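You operate a simulated robot arm through the tools that you are given. There is no shell and no other tool. Be economical: measure what you need, move in short steps, check, and stop when the job is done.

You are at the controls of a simulated robot arm. One attempt, no reset.

Task
Run the chrome fitting in the descaling bath for 3 minutes.
Fine: lid shut for the run; when it shows DONE put the fitting back on the short grey mat and shut the lid.

It is judged by the outcome, as a careful person would: the job done as asked, and still so three seconds after it is handed in. It fails if anything else is knocked over, pushed out of place, dropped, spilled or broken. A push-on lid holds only when it is set on centred and level and pressed home; a screw cap is set on level and turned clockwise until tight.

Robot
A 6-joint arm with a two-finger parallel gripper, fixed in place. Base frame: the origin is at the foot of the arm, x ahead of it, y to its left, z up; the work surface is at about z = 704. Readings come in mm, rad, newtons and seconds.
With the tool pointing down near the work surface it reaches from about 220 to 620 mm from the base axis. Its first joint turns from -1.152 to 1.152 rad. Payload 2.7 kg.
The tool frame sits at the grasp point between the pads (the TCP): z along the fingers, y along the line on which they close. The tips reach 23 mm beyond it. The gripper opens to 94 mm. The fingers are 38 mm wide and 10 mm thick; the gripper's body (54 by 96 mm) begins 39 mm behind the TCP.
Orientation is that of the tool frame in the base frame, as a unit quaternion [x, y, z, w]. With the fingers straight down and closing along the base's y, the tool's x points along the base's -x, its y along +y and its z along -z.

Tools
- The arm moves only by the tool move_arm. Its argument "deltas" is a list of rows, each an object (a shift or turn left out is 0, a gripper value left out holds the last) with "xyz": the shift along the base's x, y, z in mm, a list of three; "angular": the turn, a rotation vector about the base's x, y, z in rad, a list of three; "grip": the closure, from 0 (fully open) to 1 (shut). In form: [{"xyz": [dx, dy, dz], "angular": [rx, ry, rz], "grip": grip}, ...]. A call has 1 to 20 rows; each row is the pose to reach, as a shift and turn from the pose commanded when the call began. A row lasts 0.2 s, in which the tool goes at most 50 mm and 0.15 rad; a call with a longer step from one row to the next is refused whole, and so is a gripper value outside its range. A pose out of reach is approached as far as the arm can. The call stops where the force on the tool passes 90 N (or 10 N more than at its start, if that is more) or the arm is blocked; 0.2 s more then pass. Each finger travels about 45 mm/s and halts on what it meets, pressing with about 38 N; the grip force reading is that of the motor and also rises with nothing between the fingers. The clock runs only during rows and for 0.2 s after the last one: add rows that repeat a pose to give the fingers time. The reply holds the time, the measured pose of the TCP, the force on the tool along the base axes, the opening and the grip force, in the units named above and with some noise.
- Cameras (640 x 400 px; columns grow to the right, rows downward): "scene" is fixed at [67.7, -426.2, 1407.2]; the picture's right is [0.84, -0.55, 0.00], its down [-0.30, -0.46, -0.84] and it looks along [0.46, 0.70, -0.55] (base axes); focal length 327 px, centre (320, 200). "wrist" rides on the gripper at [-39, 0, -44] in the tool frame; the picture's right is [0.00, -1.00, 0.00], its down [0.97, 0.00, -0.24] and it looks along [0.24, 0.00, 0.97] (tool axes); focal length 218 px, centre (320, 200). There is no depth. A picture from a camera that has moved, and an enlarged one, comes with that camera's place and axes in the base frame and with its lens.
- get_image(camera): a new picture of that camera. No time passes.
- zoom(camera, box): a new picture of the part [left, top, right, bottom] of that camera's present view, enlarged. No time passes.
- hand_in(): hands the job in; it is judged then, once.

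Go step by step. Nothing tells you positions but the pictures and the camera data: compare them with the known pose of the tool, close in by small moves and look again before you grip or let go. The budget is 120 turns and 68 pictures, counting those below and the enlarged ones. Unless the task says otherwise, let go and move clear before handing in, and close with one line.

The tools are called as a command line: name --argument value ..., lists and objects as JSON in quotes. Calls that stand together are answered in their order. move_arm: Moves the arm, as the interface text tells. Its arguments: {"type":"object","properties":{"deltas":{"type":"array","items":{"type":"object","properties":{"xyz":{"type":"array","items":{"type":"number"}},"angular":{"type":"array","items":{"type":"number"}},"grip":{"type":"number"}}}}},"required":["deltas"]} The other tools are called the same way: get_image (camera) takes a picture; zoom (camera, box) takes an enlarged picture of a part of a camera's view; hand_in () hands the job in.

At the start:

```text
clock: 0.0
position: [382.1, 32.6, 1045.0]
ee_rot: [-0.001, 1.0, 0.0, 0.0]
force: [0.1, -0.2, -0.3]
width: 93.8
gripper_force: 0.1
```

scene: 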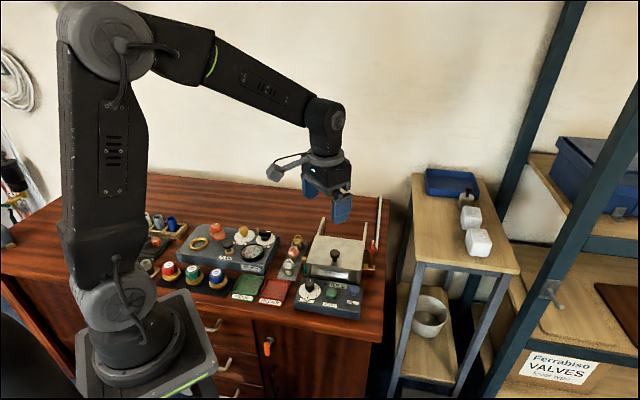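
wrist: 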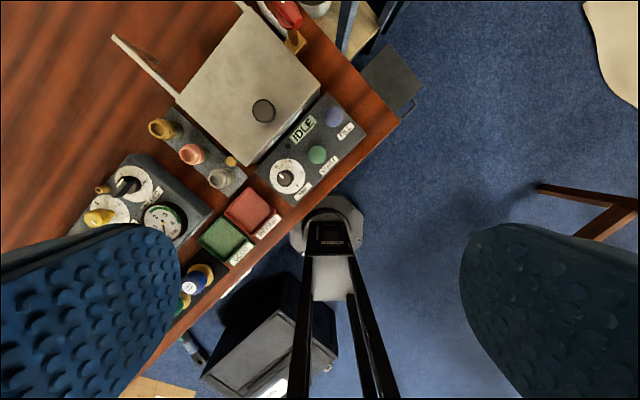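

I see a bench with a bath (lidded box with a knob), a control panel with a dial and buttons, and several small fittings. I'll zoom in for detail first.

zoom --camera "scene" --box '[260, 210, 400, 330]'

zoom --camera "scene" --box '[130, 200, 290, 310]'

zoom --camera "wrist" --box '[60, 0, 400, 290]'

```text
3.33 times, centred on (330, 270) of scene
camera zoom: at [67.7, -426.2, 1407.2], right [0.84, -0.55, 0.0], down [-0.3, -0.46, -0.84], along [0.46, 0.7, -0.55], focal length 1090 px, centre (287, -33)
```

zoom: 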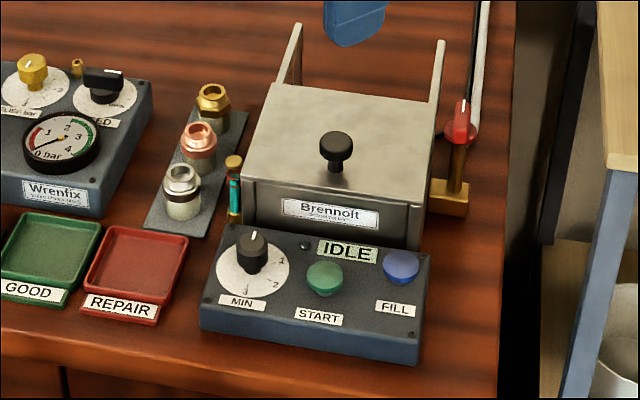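

```text
3.64 times, centred on (210, 255) of scene
camera zoom: at [67.7, -426.2, 1407.2], right [0.84, -0.55, 0.0], down [-0.3, -0.46, -0.84], along [0.46, 0.7, -0.55], focal length 1189 px, centre (720, 0)
```

zoom: 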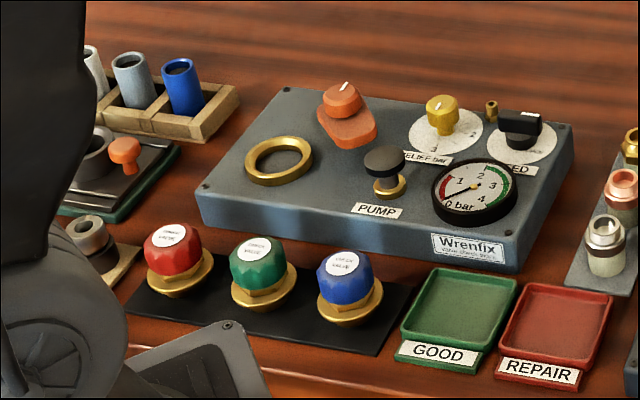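

```text
1.38 times, centred on (230, 145) of wrist
camera zoom: at [420.2, 33.0, 1088.0], right [0.0, -1.0, 0.0], down [-0.97, 0.0, 0.24], along [-0.24, 0.0, -0.97], focal length 301 px, centre (444, 276)
```

zoom: 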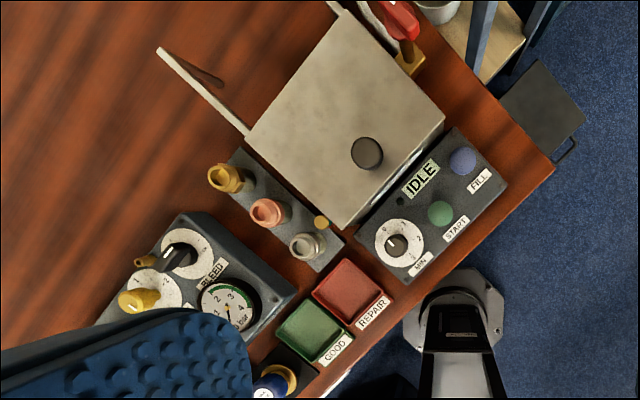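

The bath and panel sit on a bench turned about 45°, with the knob around (460, 98, 813) and the chrome fitting around (370, 197). I'll square the tool to the bench and look from closer up.

move_arm --deltas '[{"xyz": [0, 10, -10], "angular": [0, 0, 0.13]}, {"xyz": [0, 20, -20], "angular": [0, 0, 0.26]}, {"xyz": [0, 40, -40], "angular": [0, 0, 0.39]}, {"xyz": [0, 60, -60], "angular": [0, 0, 0.52]}, {"xyz": [0, 80, -80], "angular": [0, 0, 0.65]}, {"xyz": [0, 90, -90], "angular": [0, 0, 0.785]}, {"xyz": [0, 90, -90], "angular": [0, 0, 0.785]}]'

get_image --camera "wrist"

get_image --camera "scene"

```text
clock: 1.6
position: [381.5, 121.7, 953.0]
ee_rot: [-0.384, 0.924, 0.0, 0.0]
force: [-0.9, -0.5, 0.0]
width: 94.2
gripper_force: 0.1
```

```text
62 pictures are left
camera wrist: at [407.9, 149.8, 996.2], right [0.71, -0.71, 0.0], down [-0.69, -0.69, 0.24], along [-0.17, -0.17, -0.97], focal length 218 px, centre (320, 200)
```

wrist: 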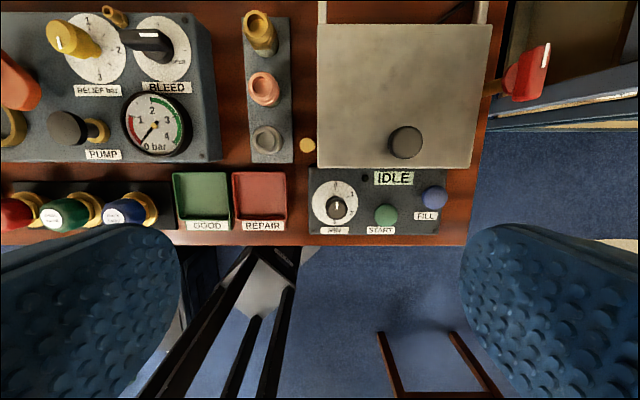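

```text
61 pictures are left
```

scene: 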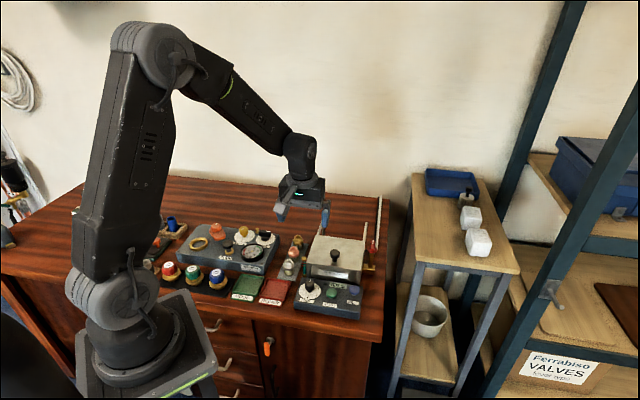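

zoom --camera "wrist" --box '[290, 130, 470, 245]'

zoom --camera "wrist" --box '[230, 0, 550, 200]'

zoom --camera "scene" --box '[280, 225, 390, 320]'

```text
3.48 times, centred on (380, 188) of wrist
camera zoom: at [407.9, 149.8, 996.2], right [0.71, -0.71, 0.0], down [-0.69, -0.69, 0.24], along [-0.17, -0.17, -0.97], focal length 759 px, centre (111, 244)
```

zoom: 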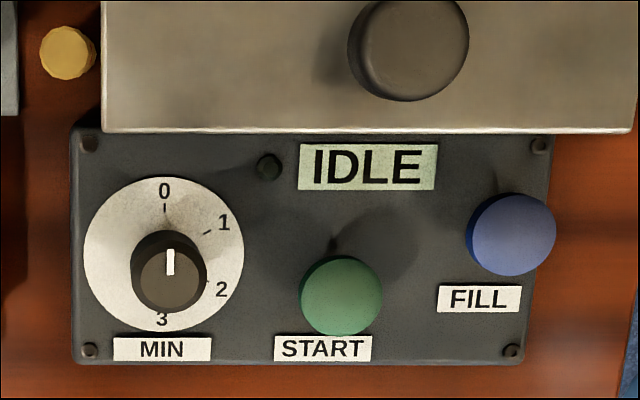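

```text
2.00 times, centred on (390, 100) of wrist
camera zoom: at [407.9, 149.8, 996.2], right [0.71, -0.71, 0.0], down [-0.69, -0.69, 0.24], along [-0.17, -0.17, -0.97], focal length 436 px, centre (180, 400)
```

zoom: 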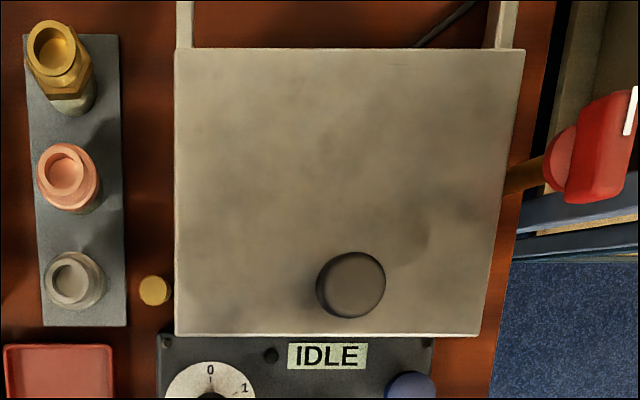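

```text
4.21 times, centred on (335, 272) of scene
camera zoom: at [67.7, -426.1, 1407.2], right [0.84, -0.55, 0.0], down [-0.3, -0.46, -0.84], along [0.46, 0.7, -0.55], focal length 1376 px, centre (257, -105)
```

zoom: 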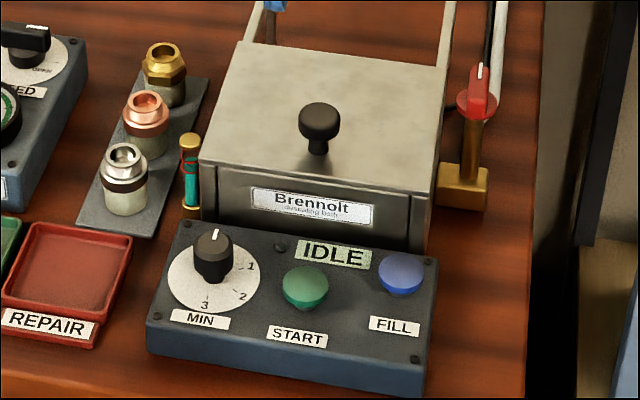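

zoom --camera "scene" --box '[300, 250, 332, 280]'

zoom --camera "scene" --box '[350, 180, 400, 290]'

```text
13.33 times, centred on (316, 265) of scene
camera zoom: at [67.7, -426.1, 1407.2], right [0.84, -0.55, 0.0], down [-0.3, -0.46, -0.84], along [0.46, 0.7, -0.55], focal length 4358 px, centre (373, -667)
```

zoom: 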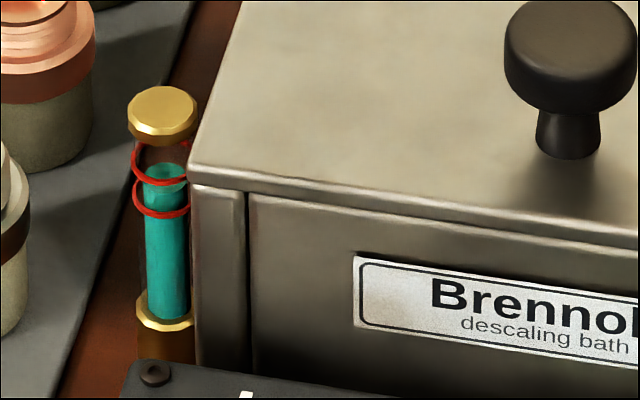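

```text
3.64 times, centred on (375, 235) of scene
camera zoom: at [67.7, -426.1, 1407.2], right [0.84, -0.55, 0.0], down [-0.3, -0.46, -0.84], along [0.46, 0.7, -0.55], focal length 1189 px, centre (120, 73)
```

zoom: 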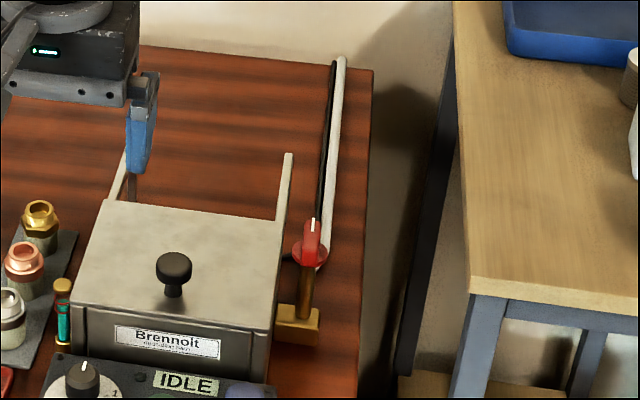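

The sight glass level is between the red rings, so no fill is needed. The lid has rails running backward, so it slides, and the dial reads 0–3 clockwise. I'll go above the lid knob and check.

move_arm --deltas '[{"xyz": [30, -8, 0], "grip": 0.35}, {"xyz": [60, -16, -20]}, {"xyz": [78, -21, -50]}, {"xyz": [78, -21, -83]}, {"xyz": [78, -21, -83]}]'

get_image --camera "wrist"

zoom --camera "scene" --box '[280, 180, 400, 310]'

```text
clock: 2.8
position: [459.4, 100.9, 870.3]
ee_rot: [-0.382, 0.924, 0.0, 0.0]
force: [0.0, 0.2, 0.0]
width: 60.8
gripper_force: 0.2
```

```text
55 pictures are left
camera wrist: at [487.0, 129.5, 914.8], right [0.71, -0.71, 0.0], down [-0.69, -0.69, 0.24], along [-0.17, -0.17, -0.97], focal length 218 px, centre (320, 200)
```

wrist: 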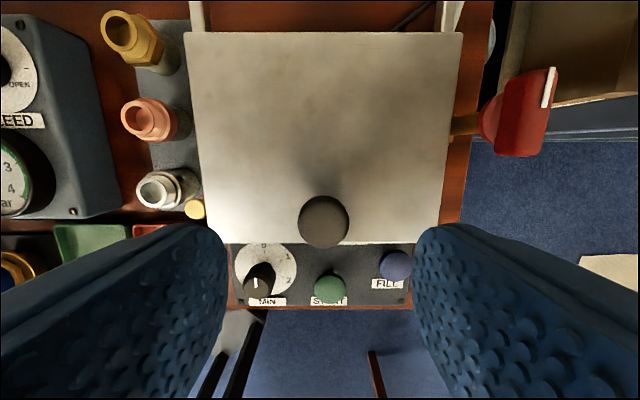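

```text
3.08 times, centred on (340, 245) of scene
camera zoom: at [67.7, -426.2, 1407.2], right [0.84, -0.55, 0.0], down [-0.3, -0.46, -0.84], along [0.46, 0.7, -0.55], focal length 1006 px, centre (258, 62)
```

zoom: 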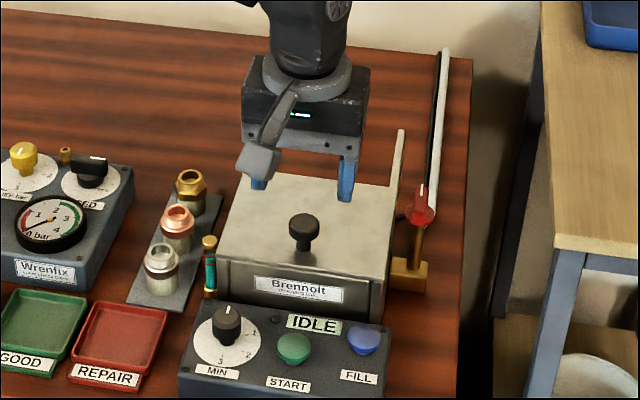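

The knob is almost exactly beneath the tool. I'll descend and grip it.

move_arm --deltas '[{"xyz": [2.5, 0.4, -25]}, {"xyz": [2.5, 0.4, -45]}, {"xyz": [2.5, 0.4, -57]}, {"xyz": [2.5, 0.4, -57], "grip": 0.9}, {"xyz": [2.5, 0.4, -57], "grip": 0.9}, {"xyz": [2.5, 0.4, -57], "grip": 0.9}, {"xyz": [2.5, 0.4, -57], "grip": 0.9}]'

zoom --camera "scene" --box '[300, 190, 380, 290]'

```text
clock: 4.4
position: [461.4, 101.5, 812.7]
ee_rot: [-0.382, 0.924, 0.0, 0.001]
force: [16.1, -17.2, -9.4]
width: 26.0
gripper_force: 45.3
```

```text
4.00 times, centred on (340, 240) of scene
camera zoom: at [68.2, -426.5, 1407.0], right [0.84, -0.55, 0.0], down [-0.3, -0.46, -0.84], along [0.46, 0.7, -0.55], focal length 1308 px, centre (240, 40)
```

zoom: 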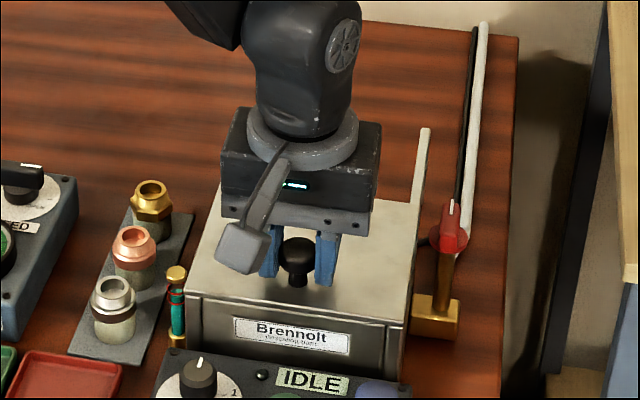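

The knob is held at 26 mm. I'll try sliding the lid backward a little.

move_arm --deltas '[{"xyz": [4, 2.5, 0]}, {"xyz": [8, 6.5, 0]}, {"xyz": [12, 10.5, 0]}, {"xyz": [15, 13.5, 0]}]'

zoom --camera "scene" --box '[300, 190, 380, 290]'

```text
clock: 5.4
position: [475.4, 115.4, 812.9]
ee_rot: [-0.382, 0.924, 0.0, -0.002]
force: [6.1, -6.9, -24.1]
width: 26.1
gripper_force: 45.0
```

```text
4.00 times, centred on (340, 240) of scene
camera zoom: at [68.2, -426.2, 1407.1], right [0.84, -0.55, 0.0], down [-0.3, -0.46, -0.84], along [0.46, 0.7, -0.55], focal length 1308 px, centre (240, 40)
```

zoom: 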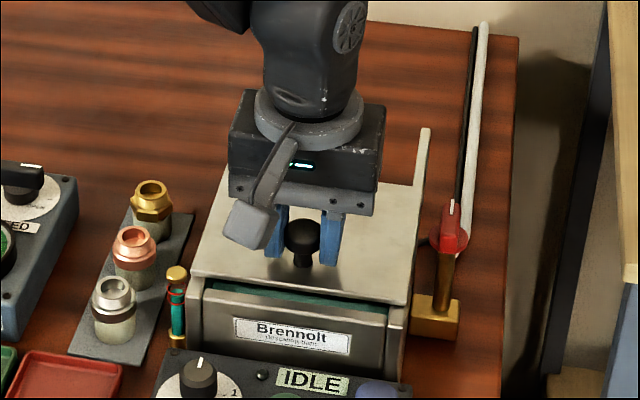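

The lid slides as expected. I'll carry on until it's fully open.

move_arm --deltas '[{"xyz": [10, 10, -0.5]}, {"xyz": [20, 20, -0.5]}, {"xyz": [30, 30, -0.5]}, {"xyz": [40, 40, -0.5]}, {"xyz": [50, 50, -0.5]}, {"xyz": [60, 60, -0.5]}, {"xyz": [66, 66, -0.5]}]'

zoom --camera "scene" --box '[280, 170, 400, 290]'

```text
clock: 7.0
position: [538.5, 177.9, 813.2]
ee_rot: [-0.382, 0.924, 0.0, -0.008]
force: [-29.7, -16.0, 1.0]
width: 26.5
gripper_force: 44.5
```

```text
3.33 times, centred on (340, 230) of scene
camera zoom: at [67.0, -426.5, 1407.1], right [0.84, -0.55, 0.0], down [-0.3, -0.46, -0.84], along [0.46, 0.7, -0.55], focal length 1090 px, centre (253, 100)
```

zoom: 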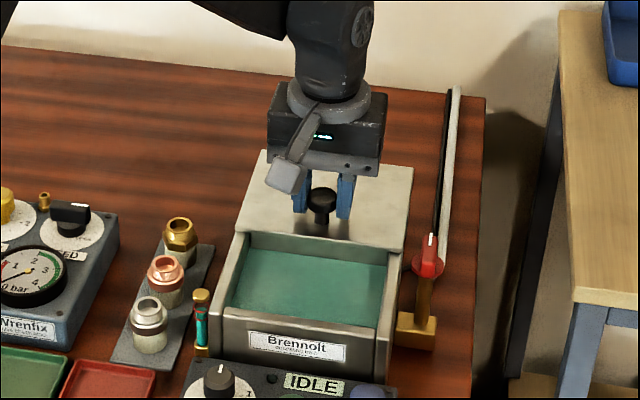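

The lid is open against its stop, with the knob at about (538, 178). I'll release it and lift clear.

move_arm --deltas '[{"xyz": [-2, -2, 0], "grip": 0.9}, {"xyz": [-2, -2, 0], "grip": 0.35}, {"xyz": [-2, -2, 0], "grip": 0.35}, {"xyz": [-2, -2, 0], "grip": 0.35}, {"xyz": [-2, -2, 30], "grip": 0.35}, {"xyz": [-2, -2, 70], "grip": 0.35}, {"xyz": [-40, -20, 100]}, {"xyz": [-80, -20, 120]}, {"xyz": [-120, 0, 120]}, {"xyz": [-145, 24, 120]}, {"xyz": [-145, 24, 90]}]'

get_image --camera "wrist"

zoom --camera "scene" --box '[270, 190, 380, 300]'

```text
refused: row 7 steps farther than a row can; nothing moved
```

```text
50 pictures are left
camera wrist: at [566.7, 206.0, 856.0], right [0.71, -0.71, 0.0], down [-0.68, -0.68, 0.25], along [-0.18, -0.18, -0.97], focal length 218 px, centre (320, 200)
```

wrist: 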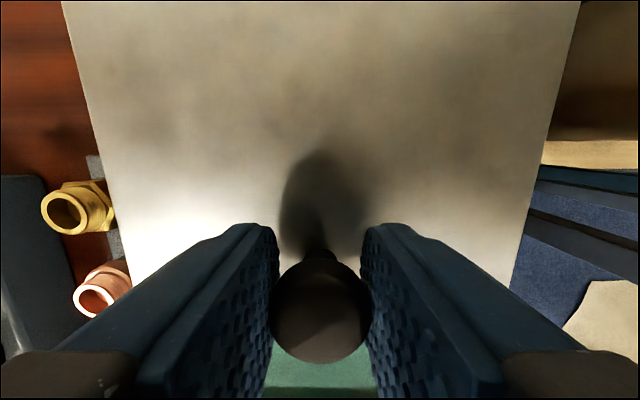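

```text
3.64 times, centred on (325, 245) of scene
camera zoom: at [67.0, -426.5, 1407.1], right [0.84, -0.55, 0.0], down [-0.3, -0.46, -0.84], along [0.46, 0.7, -0.55], focal length 1189 px, centre (302, 36)
```

zoom: 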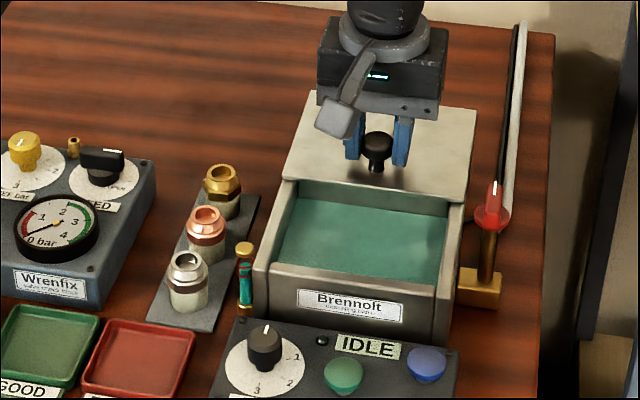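

move_arm --deltas '[{"xyz": [-2, -2, 0], "grip": 0.9}, {"xyz": [-2, -2, 0], "grip": 0.35}, {"xyz": [-2, -2, 0], "grip": 0.35}, {"xyz": [-2, -2, 0], "grip": 0.35}, {"xyz": [-2, -2, 30], "grip": 0.35}, {"xyz": [-2, -2, 70], "grip": 0.35}, {"xyz": [-25, -10, 100]}, {"xyz": [-65, -10, 110]}, {"xyz": [-105, 0, 110]}, {"xyz": [-140, 14, 110]}, {"xyz": [-168, 16, 90]}, {"xyz": [-168, 16, 90]}]'

get_image --camera "wrist"

get_image --camera "scene"

```text
clock: 9.6
position: [376.1, 198.6, 901.8]
ee_rot: [-0.382, 0.924, 0.001, 0.0]
force: [0.6, 0.0, -0.2]
width: 61.0
gripper_force: 0.0
```

```text
48 pictures are left
camera wrist: at [403.0, 226.3, 945.5], right [0.71, -0.71, 0.0], down [-0.69, -0.69, 0.24], along [-0.17, -0.17, -0.97], focal length 218 px, centre (320, 200)
```

wrist: 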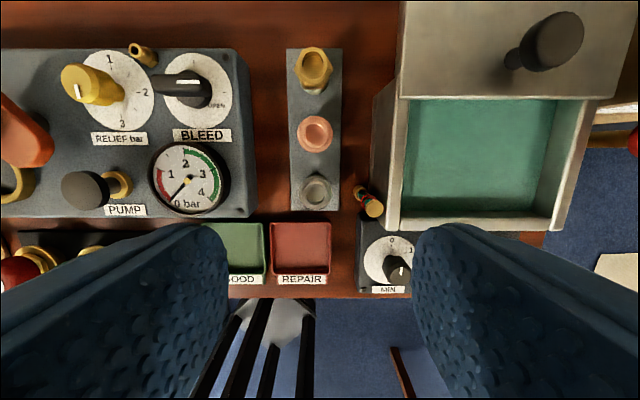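

```text
47 pictures are left
```

scene: 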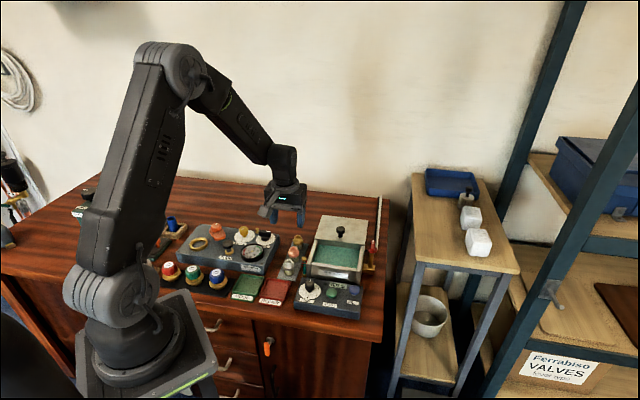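

zoom --camera "wrist" --box '[270, 120, 400, 230]'

zoom --camera "scene" --box '[270, 230, 330, 285]'

```text
3.64 times, centred on (335, 175) of wrist
camera zoom: at [403.0, 226.3, 945.5], right [0.71, -0.71, 0.0], down [-0.69, -0.69, 0.24], along [-0.17, -0.17, -0.97], focal length 794 px, centre (266, 291)
```

zoom: 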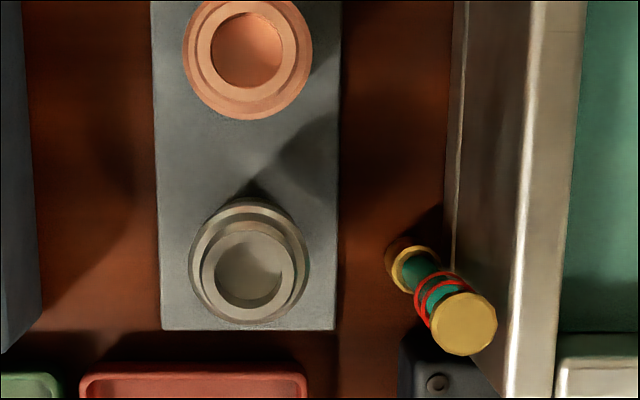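

```text
7.27 times, centred on (300, 258) of scene
camera zoom: at [67.7, -426.2, 1407.2], right [0.84, -0.55, 0.0], down [-0.3, -0.46, -0.84], along [0.46, 0.7, -0.55], focal length 2377 px, centre (466, -218)
```

zoom: 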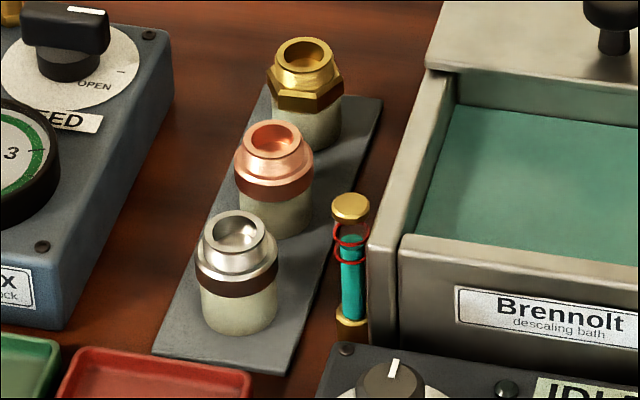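

The chrome fitting is nearest the panel at about (368, 198), with its top near z 746 and a flange about 32 mm wide. I'll narrow the fingers to about 50 mm, go lower and check alignment, watching the sight glass.

move_arm --deltas '[{"xyz": [-4, 0, -20], "grip": 0.47}, {"xyz": [-7.7, -0.5, -55]}, {"xyz": [-7.7, -0.5, -90]}, {"xyz": [-7.7, -0.5, -101]}, {"xyz": [-7.7, -0.5, -101]}]'

get_image --camera "wrist"

zoom --camera "scene" --box '[260, 215, 340, 285]'

```text
clock: 10.8
position: [367.1, 197.1, 800.0]
ee_rot: [-0.382, 0.924, 0.0, 0.0]
force: [0.2, -0.1, -0.5]
width: 50.0
gripper_force: 0.0
```

```text
44 pictures are left
camera wrist: at [393.6, 225.7, 844.1], right [0.71, -0.71, 0.0], down [-0.69, -0.69, 0.24], along [-0.17, -0.17, -0.97], focal length 218 px, centre (320, 200)
```

wrist: 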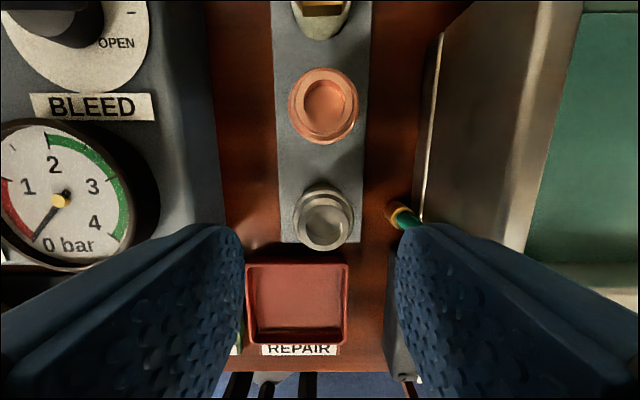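

```text
5.71 times, centred on (300, 250) of scene
camera zoom: at [67.7, -426.2, 1407.2], right [0.84, -0.55, 0.0], down [-0.3, -0.46, -0.84], along [0.46, 0.7, -0.55], focal length 1868 px, centre (434, -86)
```

zoom: 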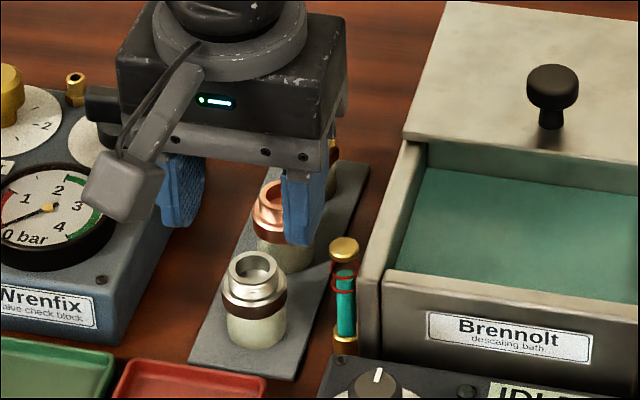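

Aligned to within about 3 mm. I'll correct that, descend and grip.

move_arm --deltas '[{"xyz": [2.8, 0.7, -15]}, {"xyz": [2.8, 0.7, -35]}, {"xyz": [2.8, 0.7, -48]}, {"xyz": [2.8, 0.7, -55]}, {"xyz": [2.8, 0.7, -55], "grip": 0.75}, {"xyz": [2.8, 0.7, -55], "grip": 0.75}, {"xyz": [2.8, 0.7, -55], "grip": 0.75}]'

zoom --camera "scene" --box '[260, 215, 340, 285]'

get_image --camera "wrist"

```text
clock: 12.4
position: [369.5, 196.5, 748.1]
ee_rot: [-0.383, 0.924, 0.0, 0.0]
force: [1.2, 0.6, 0.3]
width: 31.0
gripper_force: 37.8
```

```text
5.71 times, centred on (300, 250) of scene
camera zoom: at [67.7, -426.1, 1407.2], right [0.84, -0.55, 0.0], down [-0.3, -0.46, -0.84], along [0.46, 0.7, -0.55], focal length 1868 px, centre (434, -86)
```

zoom: 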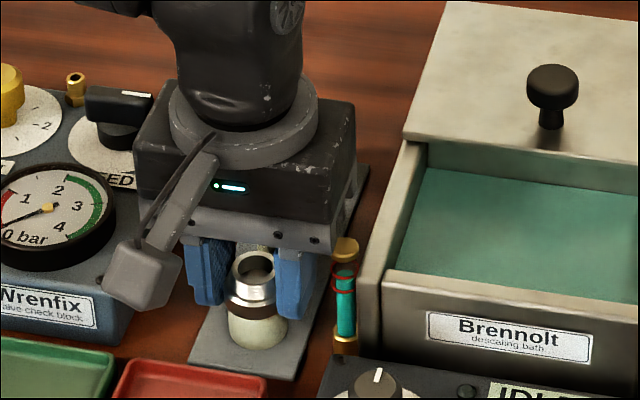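

```text
41 pictures are left
camera wrist: at [396.9, 224.8, 792.1], right [0.71, -0.71, 0.0], down [-0.69, -0.69, 0.24], along [-0.17, -0.17, -0.97], focal length 218 px, centre (320, 200)
```

wrist: 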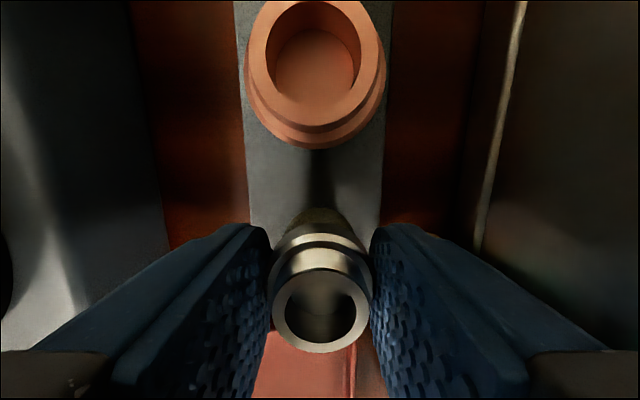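

The fitting is gripped at 31 mm, and the TCP is at (369.5, 196.5, 748). I'll lift it straight up and carry it over the open bath.

move_arm --deltas '[{"xyz": [0, 0, 20]}, {"xyz": [0, 0, 60]}, {"xyz": [0, 0, 105]}, {"xyz": [20, -14, 110]}, {"xyz": [45, -32, 110]}, {"xyz": [75, -52, 110]}, {"xyz": [100, -68, 110]}, {"xyz": [112, -77, 110]}, {"xyz": [112, -77, 110]}]'

get_image --camera "wrist"

zoom --camera "scene" --box '[280, 190, 390, 300]'

```text
clock: 14.4
position: [482.6, 119.8, 856.4]
ee_rot: [-0.383, 0.924, 0.0, 0.0]
force: [0.5, 0.7, -1.0]
width: 31.1
gripper_force: 38.0
```

```text
40 pictures are left
camera wrist: at [509.5, 148.3, 900.8], right [0.71, -0.71, 0.0], down [-0.69, -0.69, 0.24], along [-0.17, -0.17, -0.97], focal length 218 px, centre (320, 200)
```

wrist: 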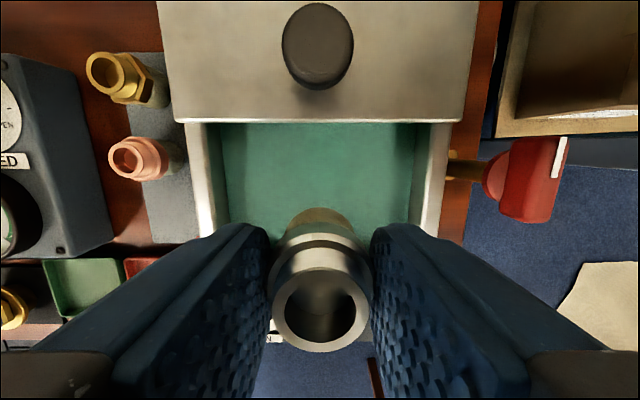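

```text
3.64 times, centred on (335, 245) of scene
camera zoom: at [67.7, -426.2, 1407.2], right [0.84, -0.55, 0.0], down [-0.3, -0.46, -0.84], along [0.46, 0.7, -0.55], focal length 1189 px, centre (266, 36)
```

zoom: 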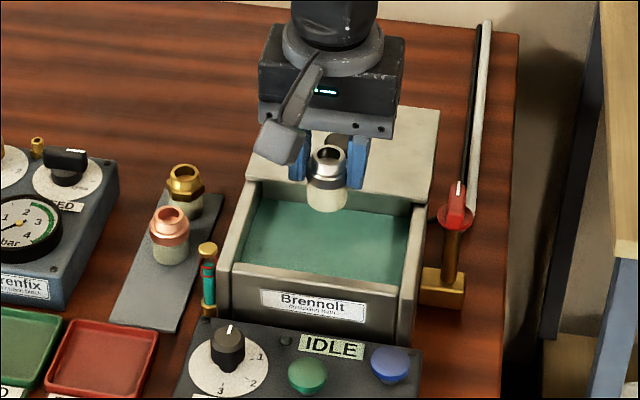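

The fitting hangs centred over the bath opening. I'll lower it slowly.

move_arm --deltas '[{"xyz": [0, 0, -15]}, {"xyz": [0, 0, -30]}, {"xyz": [0, 0, -45]}, {"xyz": [0, 0, -58]}, {"xyz": [0, 0, -68]}, {"xyz": [0, 0, -76]}, {"xyz": [0, 0, -82]}, {"xyz": [0, 0, -82]}]'

zoom --camera "scene" --box '[290, 200, 380, 290]'

```text
clock: 16.2
position: [482.8, 120.6, 775.0]
ee_rot: [-0.384, 0.923, 0.0, 0.0]
force: [-0.8, -0.6, -0.8]
width: 31.1
gripper_force: 38.1
```

```text
4.44 times, centred on (335, 245) of scene
camera zoom: at [67.7, -426.2, 1407.2], right [0.84, -0.55, 0.0], down [-0.3, -0.46, -0.84], along [0.46, 0.7, -0.55], focal length 1453 px, centre (253, 0)
```

zoom: 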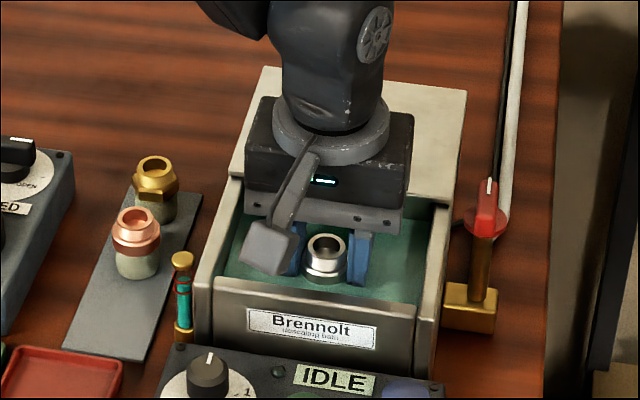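

No contact yet and the walls are clear. I'll keep going down in small steps.

move_arm --deltas '[{"xyz": [0, 0, -4]}, {"xyz": [0, 0, -8]}, {"xyz": [0, 0, -11]}, {"xyz": [0, 0, -13]}, {"xyz": [0, 0, -13]}]'

```text
clock: 17.4
position: [480.6, 120.9, 763.6]
ee_rot: [-0.382, 0.924, 0.0, 0.001]
force: [-0.8, 0.1, 1.7]
width: 30.9
gripper_force: 38.0
```

move_arm --deltas '[{"xyz": [0, 0, -2]}, {"xyz": [0, 0, -4]}, {"xyz": [0, 0, -5]}, {"xyz": [0, 0, -5]}]'

zoom --camera "scene" --box '[290, 200, 380, 290]'

```text
clock: 18.4
position: [483.2, 121.9, 758.7]
ee_rot: [-0.383, 0.924, 0.001, 0.003]
force: [-3.1, 0.9, 26.1]
width: 31.1
gripper_force: 38.0
```

```text
4.44 times, centred on (335, 245) of scene
camera zoom: at [67.2, -426.2, 1407.2], right [0.84, -0.55, 0.0], down [-0.3, -0.46, -0.84], along [0.46, 0.7, -0.55], focal length 1453 px, centre (253, 0)
```

zoom: 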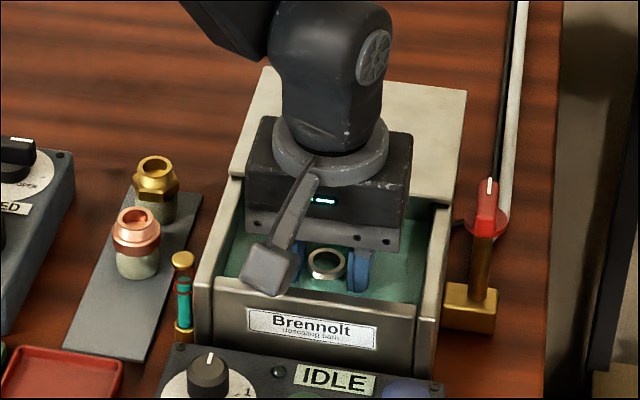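

The fitting is on the bath floor with a contact reading at z≈759. I'll ease off, open a little and rise.

move_arm --deltas '[{"xyz": [0, 0, 1.5]}, {"xyz": [0, 0, 1.5], "grip": 0.45}, {"xyz": [0, 0, 1.5], "grip": 0.45}, {"xyz": [0, 0, 1.5], "grip": 0.45}, {"xyz": [0, 0, 15]}, {"xyz": [0, 0, 45]}, {"xyz": [0, 0, 90]}, {"xyz": [0, 0, 110]}, {"xyz": [0, 0, 110]}]'

get_image --camera "wrist"

zoom --camera "scene" --box '[290, 200, 380, 290]'

```text
clock: 20.4
position: [483.6, 119.2, 865.8]
ee_rot: [-0.383, 0.924, 0.0, 0.0]
force: [-0.2, -0.1, -0.1]
width: 51.5
gripper_force: 0.0
```

```text
36 pictures are left
camera wrist: at [511.2, 147.4, 910.5], right [0.71, -0.71, 0.0], down [-0.69, -0.69, 0.24], along [-0.17, -0.17, -0.97], focal length 218 px, centre (320, 200)
```

wrist: 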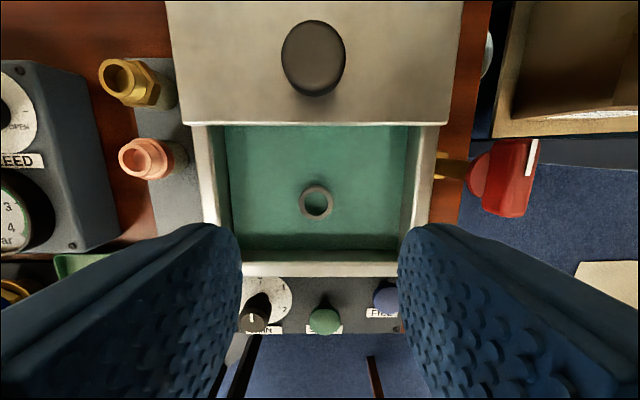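

```text
4.44 times, centred on (335, 245) of scene
camera zoom: at [67.7, -426.2, 1407.2], right [0.84, -0.55, 0.0], down [-0.3, -0.46, -0.84], along [0.46, 0.7, -0.55], focal length 1453 px, centre (253, 0)
```

zoom: 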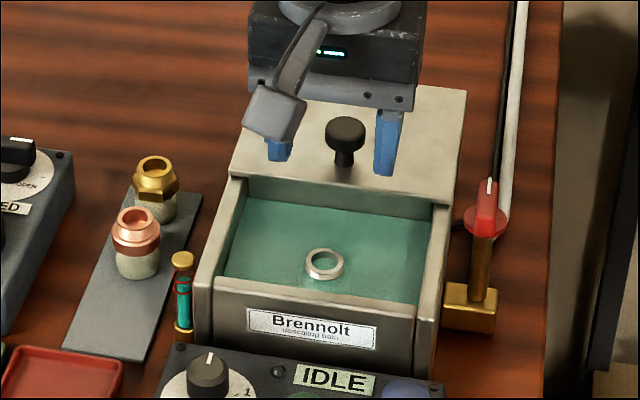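

The fitting stands upright in the bath with its rim at the surface. Now I'll re-grip the lid knob to slide it shut.

move_arm --deltas '[{"xyz": [18, 19, 0]}, {"xyz": [40, 42, 0]}, {"xyz": [53.8, 57.7, 0]}, {"xyz": [53.8, 57.7, -25]}, {"xyz": [53.8, 57.7, -45]}, {"xyz": [53.8, 57.7, -52]}, {"xyz": [53.8, 57.7, -52], "grip": 0.9}, {"xyz": [53.8, 57.7, -52], "grip": 0.9}, {"xyz": [53.8, 57.7, -52], "grip": 0.9}, {"xyz": [53.8, 57.7, -52], "grip": 0.9}]'

```text
clock: 22.6
position: [536.8, 176.6, 816.9]
ee_rot: [-0.382, 0.924, -0.002, 0.0]
force: [20.0, -20.4, -10.1]
width: 26.1
gripper_force: 45.5
```

move_arm --deltas '[{"xyz": [-8, -9, 0]}, {"xyz": [-18, -19, 0]}, {"xyz": [-28, -29, 0]}, {"xyz": [-38, -39, 0]}, {"xyz": [-48, -49, 0]}, {"xyz": [-58, -59, 0]}, {"xyz": [-67, -68, 0]}, {"xyz": [-73, -74, 0]}, {"xyz": [-76, -77, 0]}, {"xyz": [-77, -78, 0]}]'

zoom --camera "scene" --box '[290, 200, 380, 290]'

```text
clock: 24.8
position: [462.1, 103.0, 817.4]
ee_rot: [-0.384, 0.923, -0.001, 0.005]
force: [29.1, -4.2, 5.3]
width: 26.1
gripper_force: 44.7
```

```text
4.44 times, centred on (335, 245) of scene
camera zoom: at [68.3, -426.2, 1407.1], right [0.84, -0.55, 0.0], down [-0.3, -0.46, -0.84], along [0.46, 0.7, -0.55], focal length 1453 px, centre (253, 0)
```

zoom: 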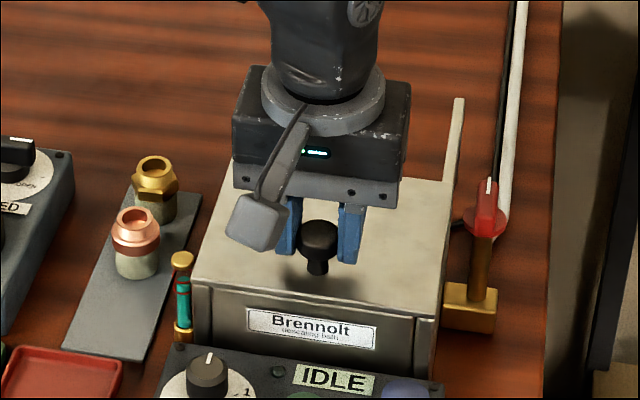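

The lid is against its front stop again. I'll release it and go over to the dial.

move_arm --deltas '[{"xyz": [1, 1, 0], "grip": 0.9}, {"xyz": [1, 1, 0], "grip": 0.4}, {"xyz": [1, 1, 0]}, {"xyz": [1, 1, 0]}, {"xyz": [1, 1, 25]}, {"xyz": [1, 1, 50]}, {"xyz": [-20, -2, 60]}, {"xyz": [-50, -8, 60]}, {"xyz": [-75, -12, 55]}, {"xyz": [-89, -16, 45]}, {"xyz": [-89, -16, 45]}]'

get_image --camera "wrist"

zoom --camera "scene" --box '[280, 220, 380, 320]'

```text
clock: 27.2
position: [372.1, 83.3, 861.4]
ee_rot: [-0.382, 0.924, 0.0, 0.001]
force: [0.3, 0.4, -1.0]
width: 56.3
gripper_force: 0.1
```

```text
33 pictures are left
camera wrist: at [397.7, 110.9, 904.0], right [0.71, -0.71, 0.0], down [-0.69, -0.69, 0.24], along [-0.17, -0.17, -0.97], focal length 218 px, centre (320, 200)
```

wrist: 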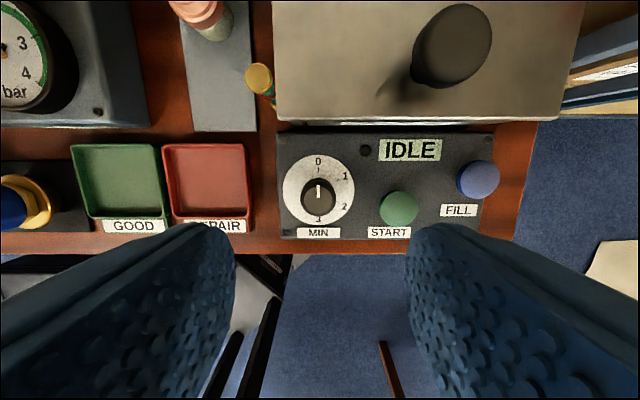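

```text
4.00 times, centred on (330, 270) of scene
camera zoom: at [67.7, -426.2, 1407.2], right [0.84, -0.55, 0.0], down [-0.3, -0.46, -0.84], along [0.46, 0.7, -0.55], focal length 1308 px, centre (280, -80)
```

zoom: 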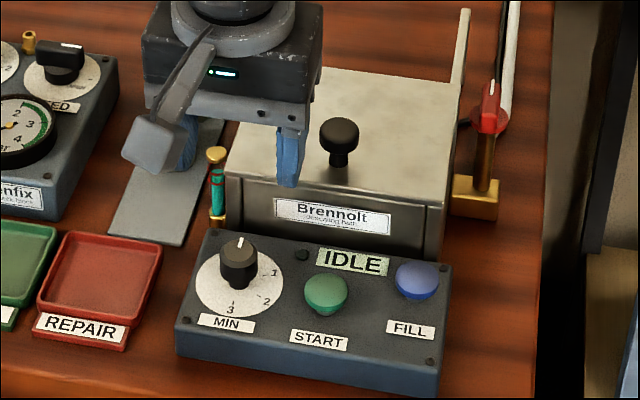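

The dial is at about (372.6, 87), pointing to 0. I'll go lower and verify centring before gripping.

move_arm --deltas '[{"xyz": [1.9, 3.3, -20]}, {"xyz": [1.9, 3.3, -45]}, {"xyz": [1.9, 3.3, -58]}, {"xyz": [1.9, 3.3, -58]}]'

get_image --camera "wrist"

zoom --camera "scene" --box '[280, 220, 380, 320]'

```text
clock: 28.2
position: [371.3, 87.5, 802.5]
ee_rot: [-0.382, 0.924, 0.0, 0.001]
force: [-0.2, -0.1, 0.1]
width: 56.7
gripper_force: 0.1
```

```text
31 pictures are left
camera wrist: at [399.3, 115.9, 846.1], right [0.71, -0.71, 0.0], down [-0.69, -0.69, 0.24], along [-0.17, -0.17, -0.97], focal length 218 px, centre (320, 200)
```

wrist: 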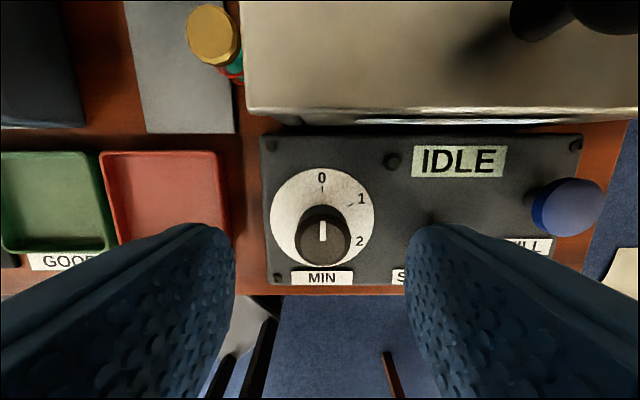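

```text
4.00 times, centred on (330, 270) of scene
camera zoom: at [67.7, -426.2, 1407.2], right [0.84, -0.55, 0.0], down [-0.3, -0.46, -0.84], along [0.46, 0.7, -0.55], focal length 1308 px, centre (280, -80)
```

zoom: 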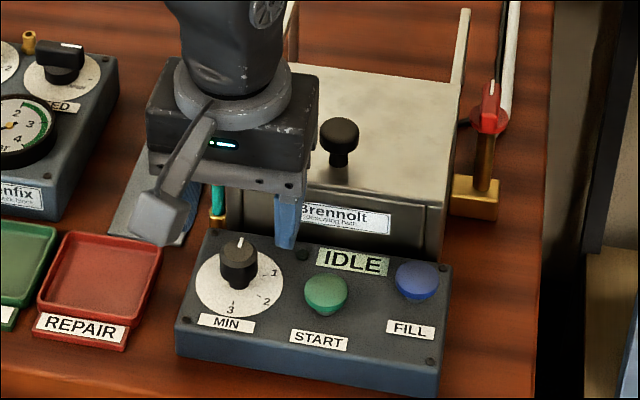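

Centred to about 1 mm. I'll descend and grip the dial.

move_arm --deltas '[{"xyz": [0.7, -0.7, -15]}, {"xyz": [0.7, -0.7, -30]}, {"xyz": [0.7, -0.7, -38]}, {"xyz": [0.7, -0.7, -38], "grip": 0.9}, {"xyz": [0.7, -0.7, -38], "grip": 0.9}, {"xyz": [0.7, -0.7, -38], "grip": 0.9}, {"xyz": [0.7, -0.7, -38], "grip": 0.9}]'

zoom --camera "scene" --box '[280, 220, 380, 320]'

```text
clock: 29.8
position: [373.5, 87.1, 763.8]
ee_rot: [-0.383, 0.924, 0.0, 0.0]
force: [0.8, 0.5, -3.0]
width: 24.5
gripper_force: 45.0
```

```text
4.00 times, centred on (330, 270) of scene
camera zoom: at [67.8, -426.1, 1407.2], right [0.84, -0.55, 0.0], down [-0.3, -0.46, -0.84], along [0.46, 0.7, -0.55], focal length 1308 px, centre (280, -80)
```

zoom: 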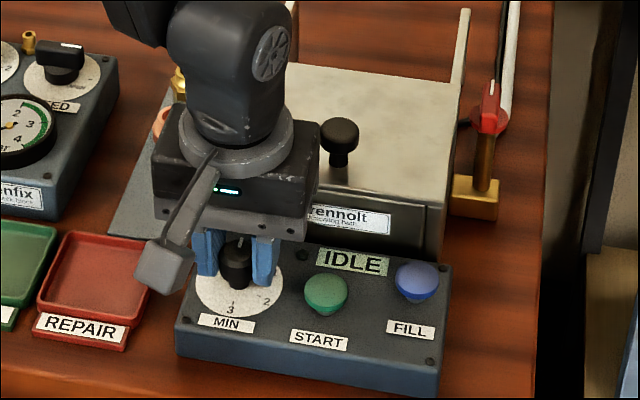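

The dial is gripped. I'll turn it clockwise 90° first and check.

move_arm --deltas '[{"angular": [0, 0, -0.14]}, {"angular": [0, 0, -0.28]}, {"angular": [0, 0, -0.42]}, {"angular": [0, 0, -0.56]}, {"angular": [0, 0, -0.7]}, {"angular": [0, 0, -0.84]}, {"angular": [0, 0, -0.98]}, {"angular": [0, 0, -1.12]}, {"angular": [0, 0, -1.26]}, {"angular": [0, 0, -1.4]}, {"angular": [0, 0, -1.5708]}, {"angular": [0, 0, -1.5708]}]'

```text
refused: row 11 steps farther than a row can; nothing moved
```

move_arm --deltas '[{"angular": [0, 0, -0.145]}, {"angular": [0, 0, -0.29]}, {"angular": [0, 0, -0.435]}, {"angular": [0, 0, -0.58]}, {"angular": [0, 0, -0.725]}, {"angular": [0, 0, -0.87]}, {"angular": [0, 0, -1.015]}, {"angular": [0, 0, -1.16]}, {"angular": [0, 0, -1.305]}, {"angular": [0, 0, -1.45]}, {"angular": [0, 0, -1.5708]}, {"angular": [0, 0, -1.5708]}]'

get_image --camera "wrist"

zoom --camera "scene" --box '[280, 220, 380, 320]'

```text
clock: 32.4
position: [370.9, 87.5, 764.9]
ee_rot: [0.384, 0.923, -0.001, -0.002]
force: [-12.6, -12.4, 14.5]
width: 24.4
gripper_force: 44.7
```

```text
28 pictures are left
camera wrist: at [398.5, 59.9, 808.6], right [-0.71, -0.71, 0.0], down [-0.68, 0.69, 0.24], along [-0.17, 0.17, -0.97], focal length 218 px, centre (320, 200)
```

wrist: 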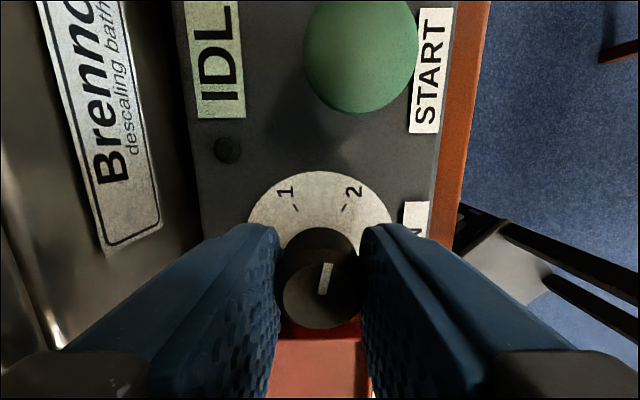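

```text
4.00 times, centred on (330, 270) of scene
camera zoom: at [67.3, -426.5, 1407.1], right [0.84, -0.55, 0.0], down [-0.3, -0.46, -0.84], along [0.46, 0.7, -0.55], focal length 1308 px, centre (280, -80)
```

zoom: 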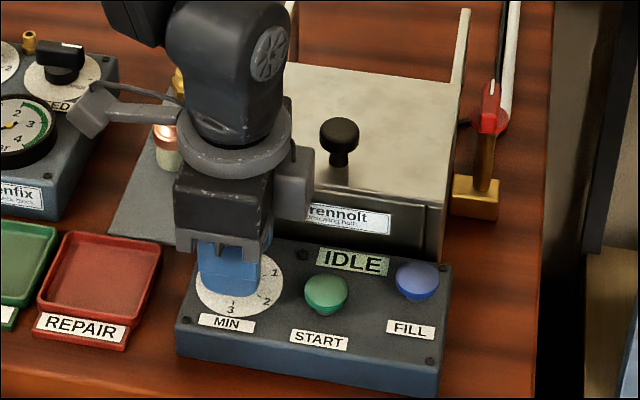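

The pointer follows and now sits between 1 and 2. I'll turn it another 90° to reach 3.

move_arm --deltas '[{"angular": [0, 0, -0.145]}, {"angular": [0, 0, -0.29]}, {"angular": [0, 0, -0.435]}, {"angular": [0, 0, -0.58]}, {"angular": [0, 0, -0.725]}, {"angular": [0, 0, -0.87]}, {"angular": [0, 0, -1.015]}, {"angular": [0, 0, -1.16]}, {"angular": [0, 0, -1.305]}, {"angular": [0, 0, -1.45]}, {"angular": [0, 0, -1.5708]}, {"angular": [0, 0, -1.5708]}]'

get_image --camera "wrist"

```text
clock: 35.0
position: [373.4, 87.5, 764.6]
ee_rot: [0.924, 0.382, 0.003, 0.0]
force: [13.2, -2.7, -4.8]
width: 24.8
gripper_force: 45.0
```

```text
26 pictures are left
camera wrist: at [345.6, 60.7, 808.2], right [-0.71, 0.71, 0.0], down [0.69, 0.69, 0.24], along [0.17, 0.17, -0.97], focal length 218 px, centre (320, 200)
```

wrist: 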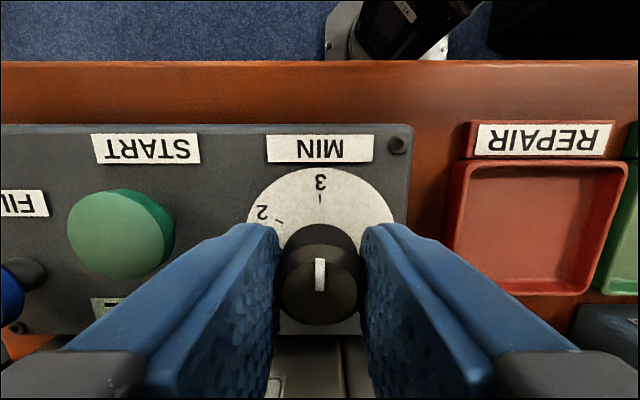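

The pointer is on 3. I'll release, rise and look at the START button.

move_arm --deltas '[{"grip": 0.4}, {"grip": 0.4}, {"grip": 0.4}, {"xyz": [0, 0, 20]}, {"xyz": [0, 0, 50]}, {"xyz": [0, 0, 75]}, {"xyz": [0, 0, 75]}]'

zoom --camera "wrist" --box '[130, 100, 430, 290]'

```text
clock: 36.6
position: [371.9, 86.6, 838.0]
ee_rot: [0.924, 0.383, 0.0, 0.0]
force: [0.2, 0.0, 0.4]
width: 56.6
gripper_force: 0.0
```

```text
2.11 times, centred on (280, 195) of wrist
camera zoom: at [343.8, 59.9, 880.9], right [-0.71, 0.71, 0.0], down [0.69, 0.69, 0.24], along [0.17, 0.17, -0.97], focal length 460 px, centre (404, 210)
```

zoom: 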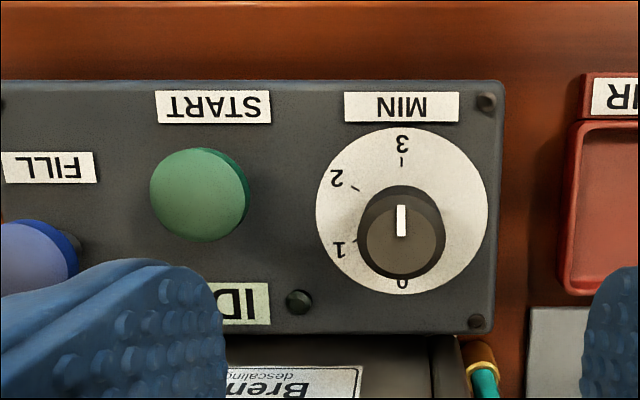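

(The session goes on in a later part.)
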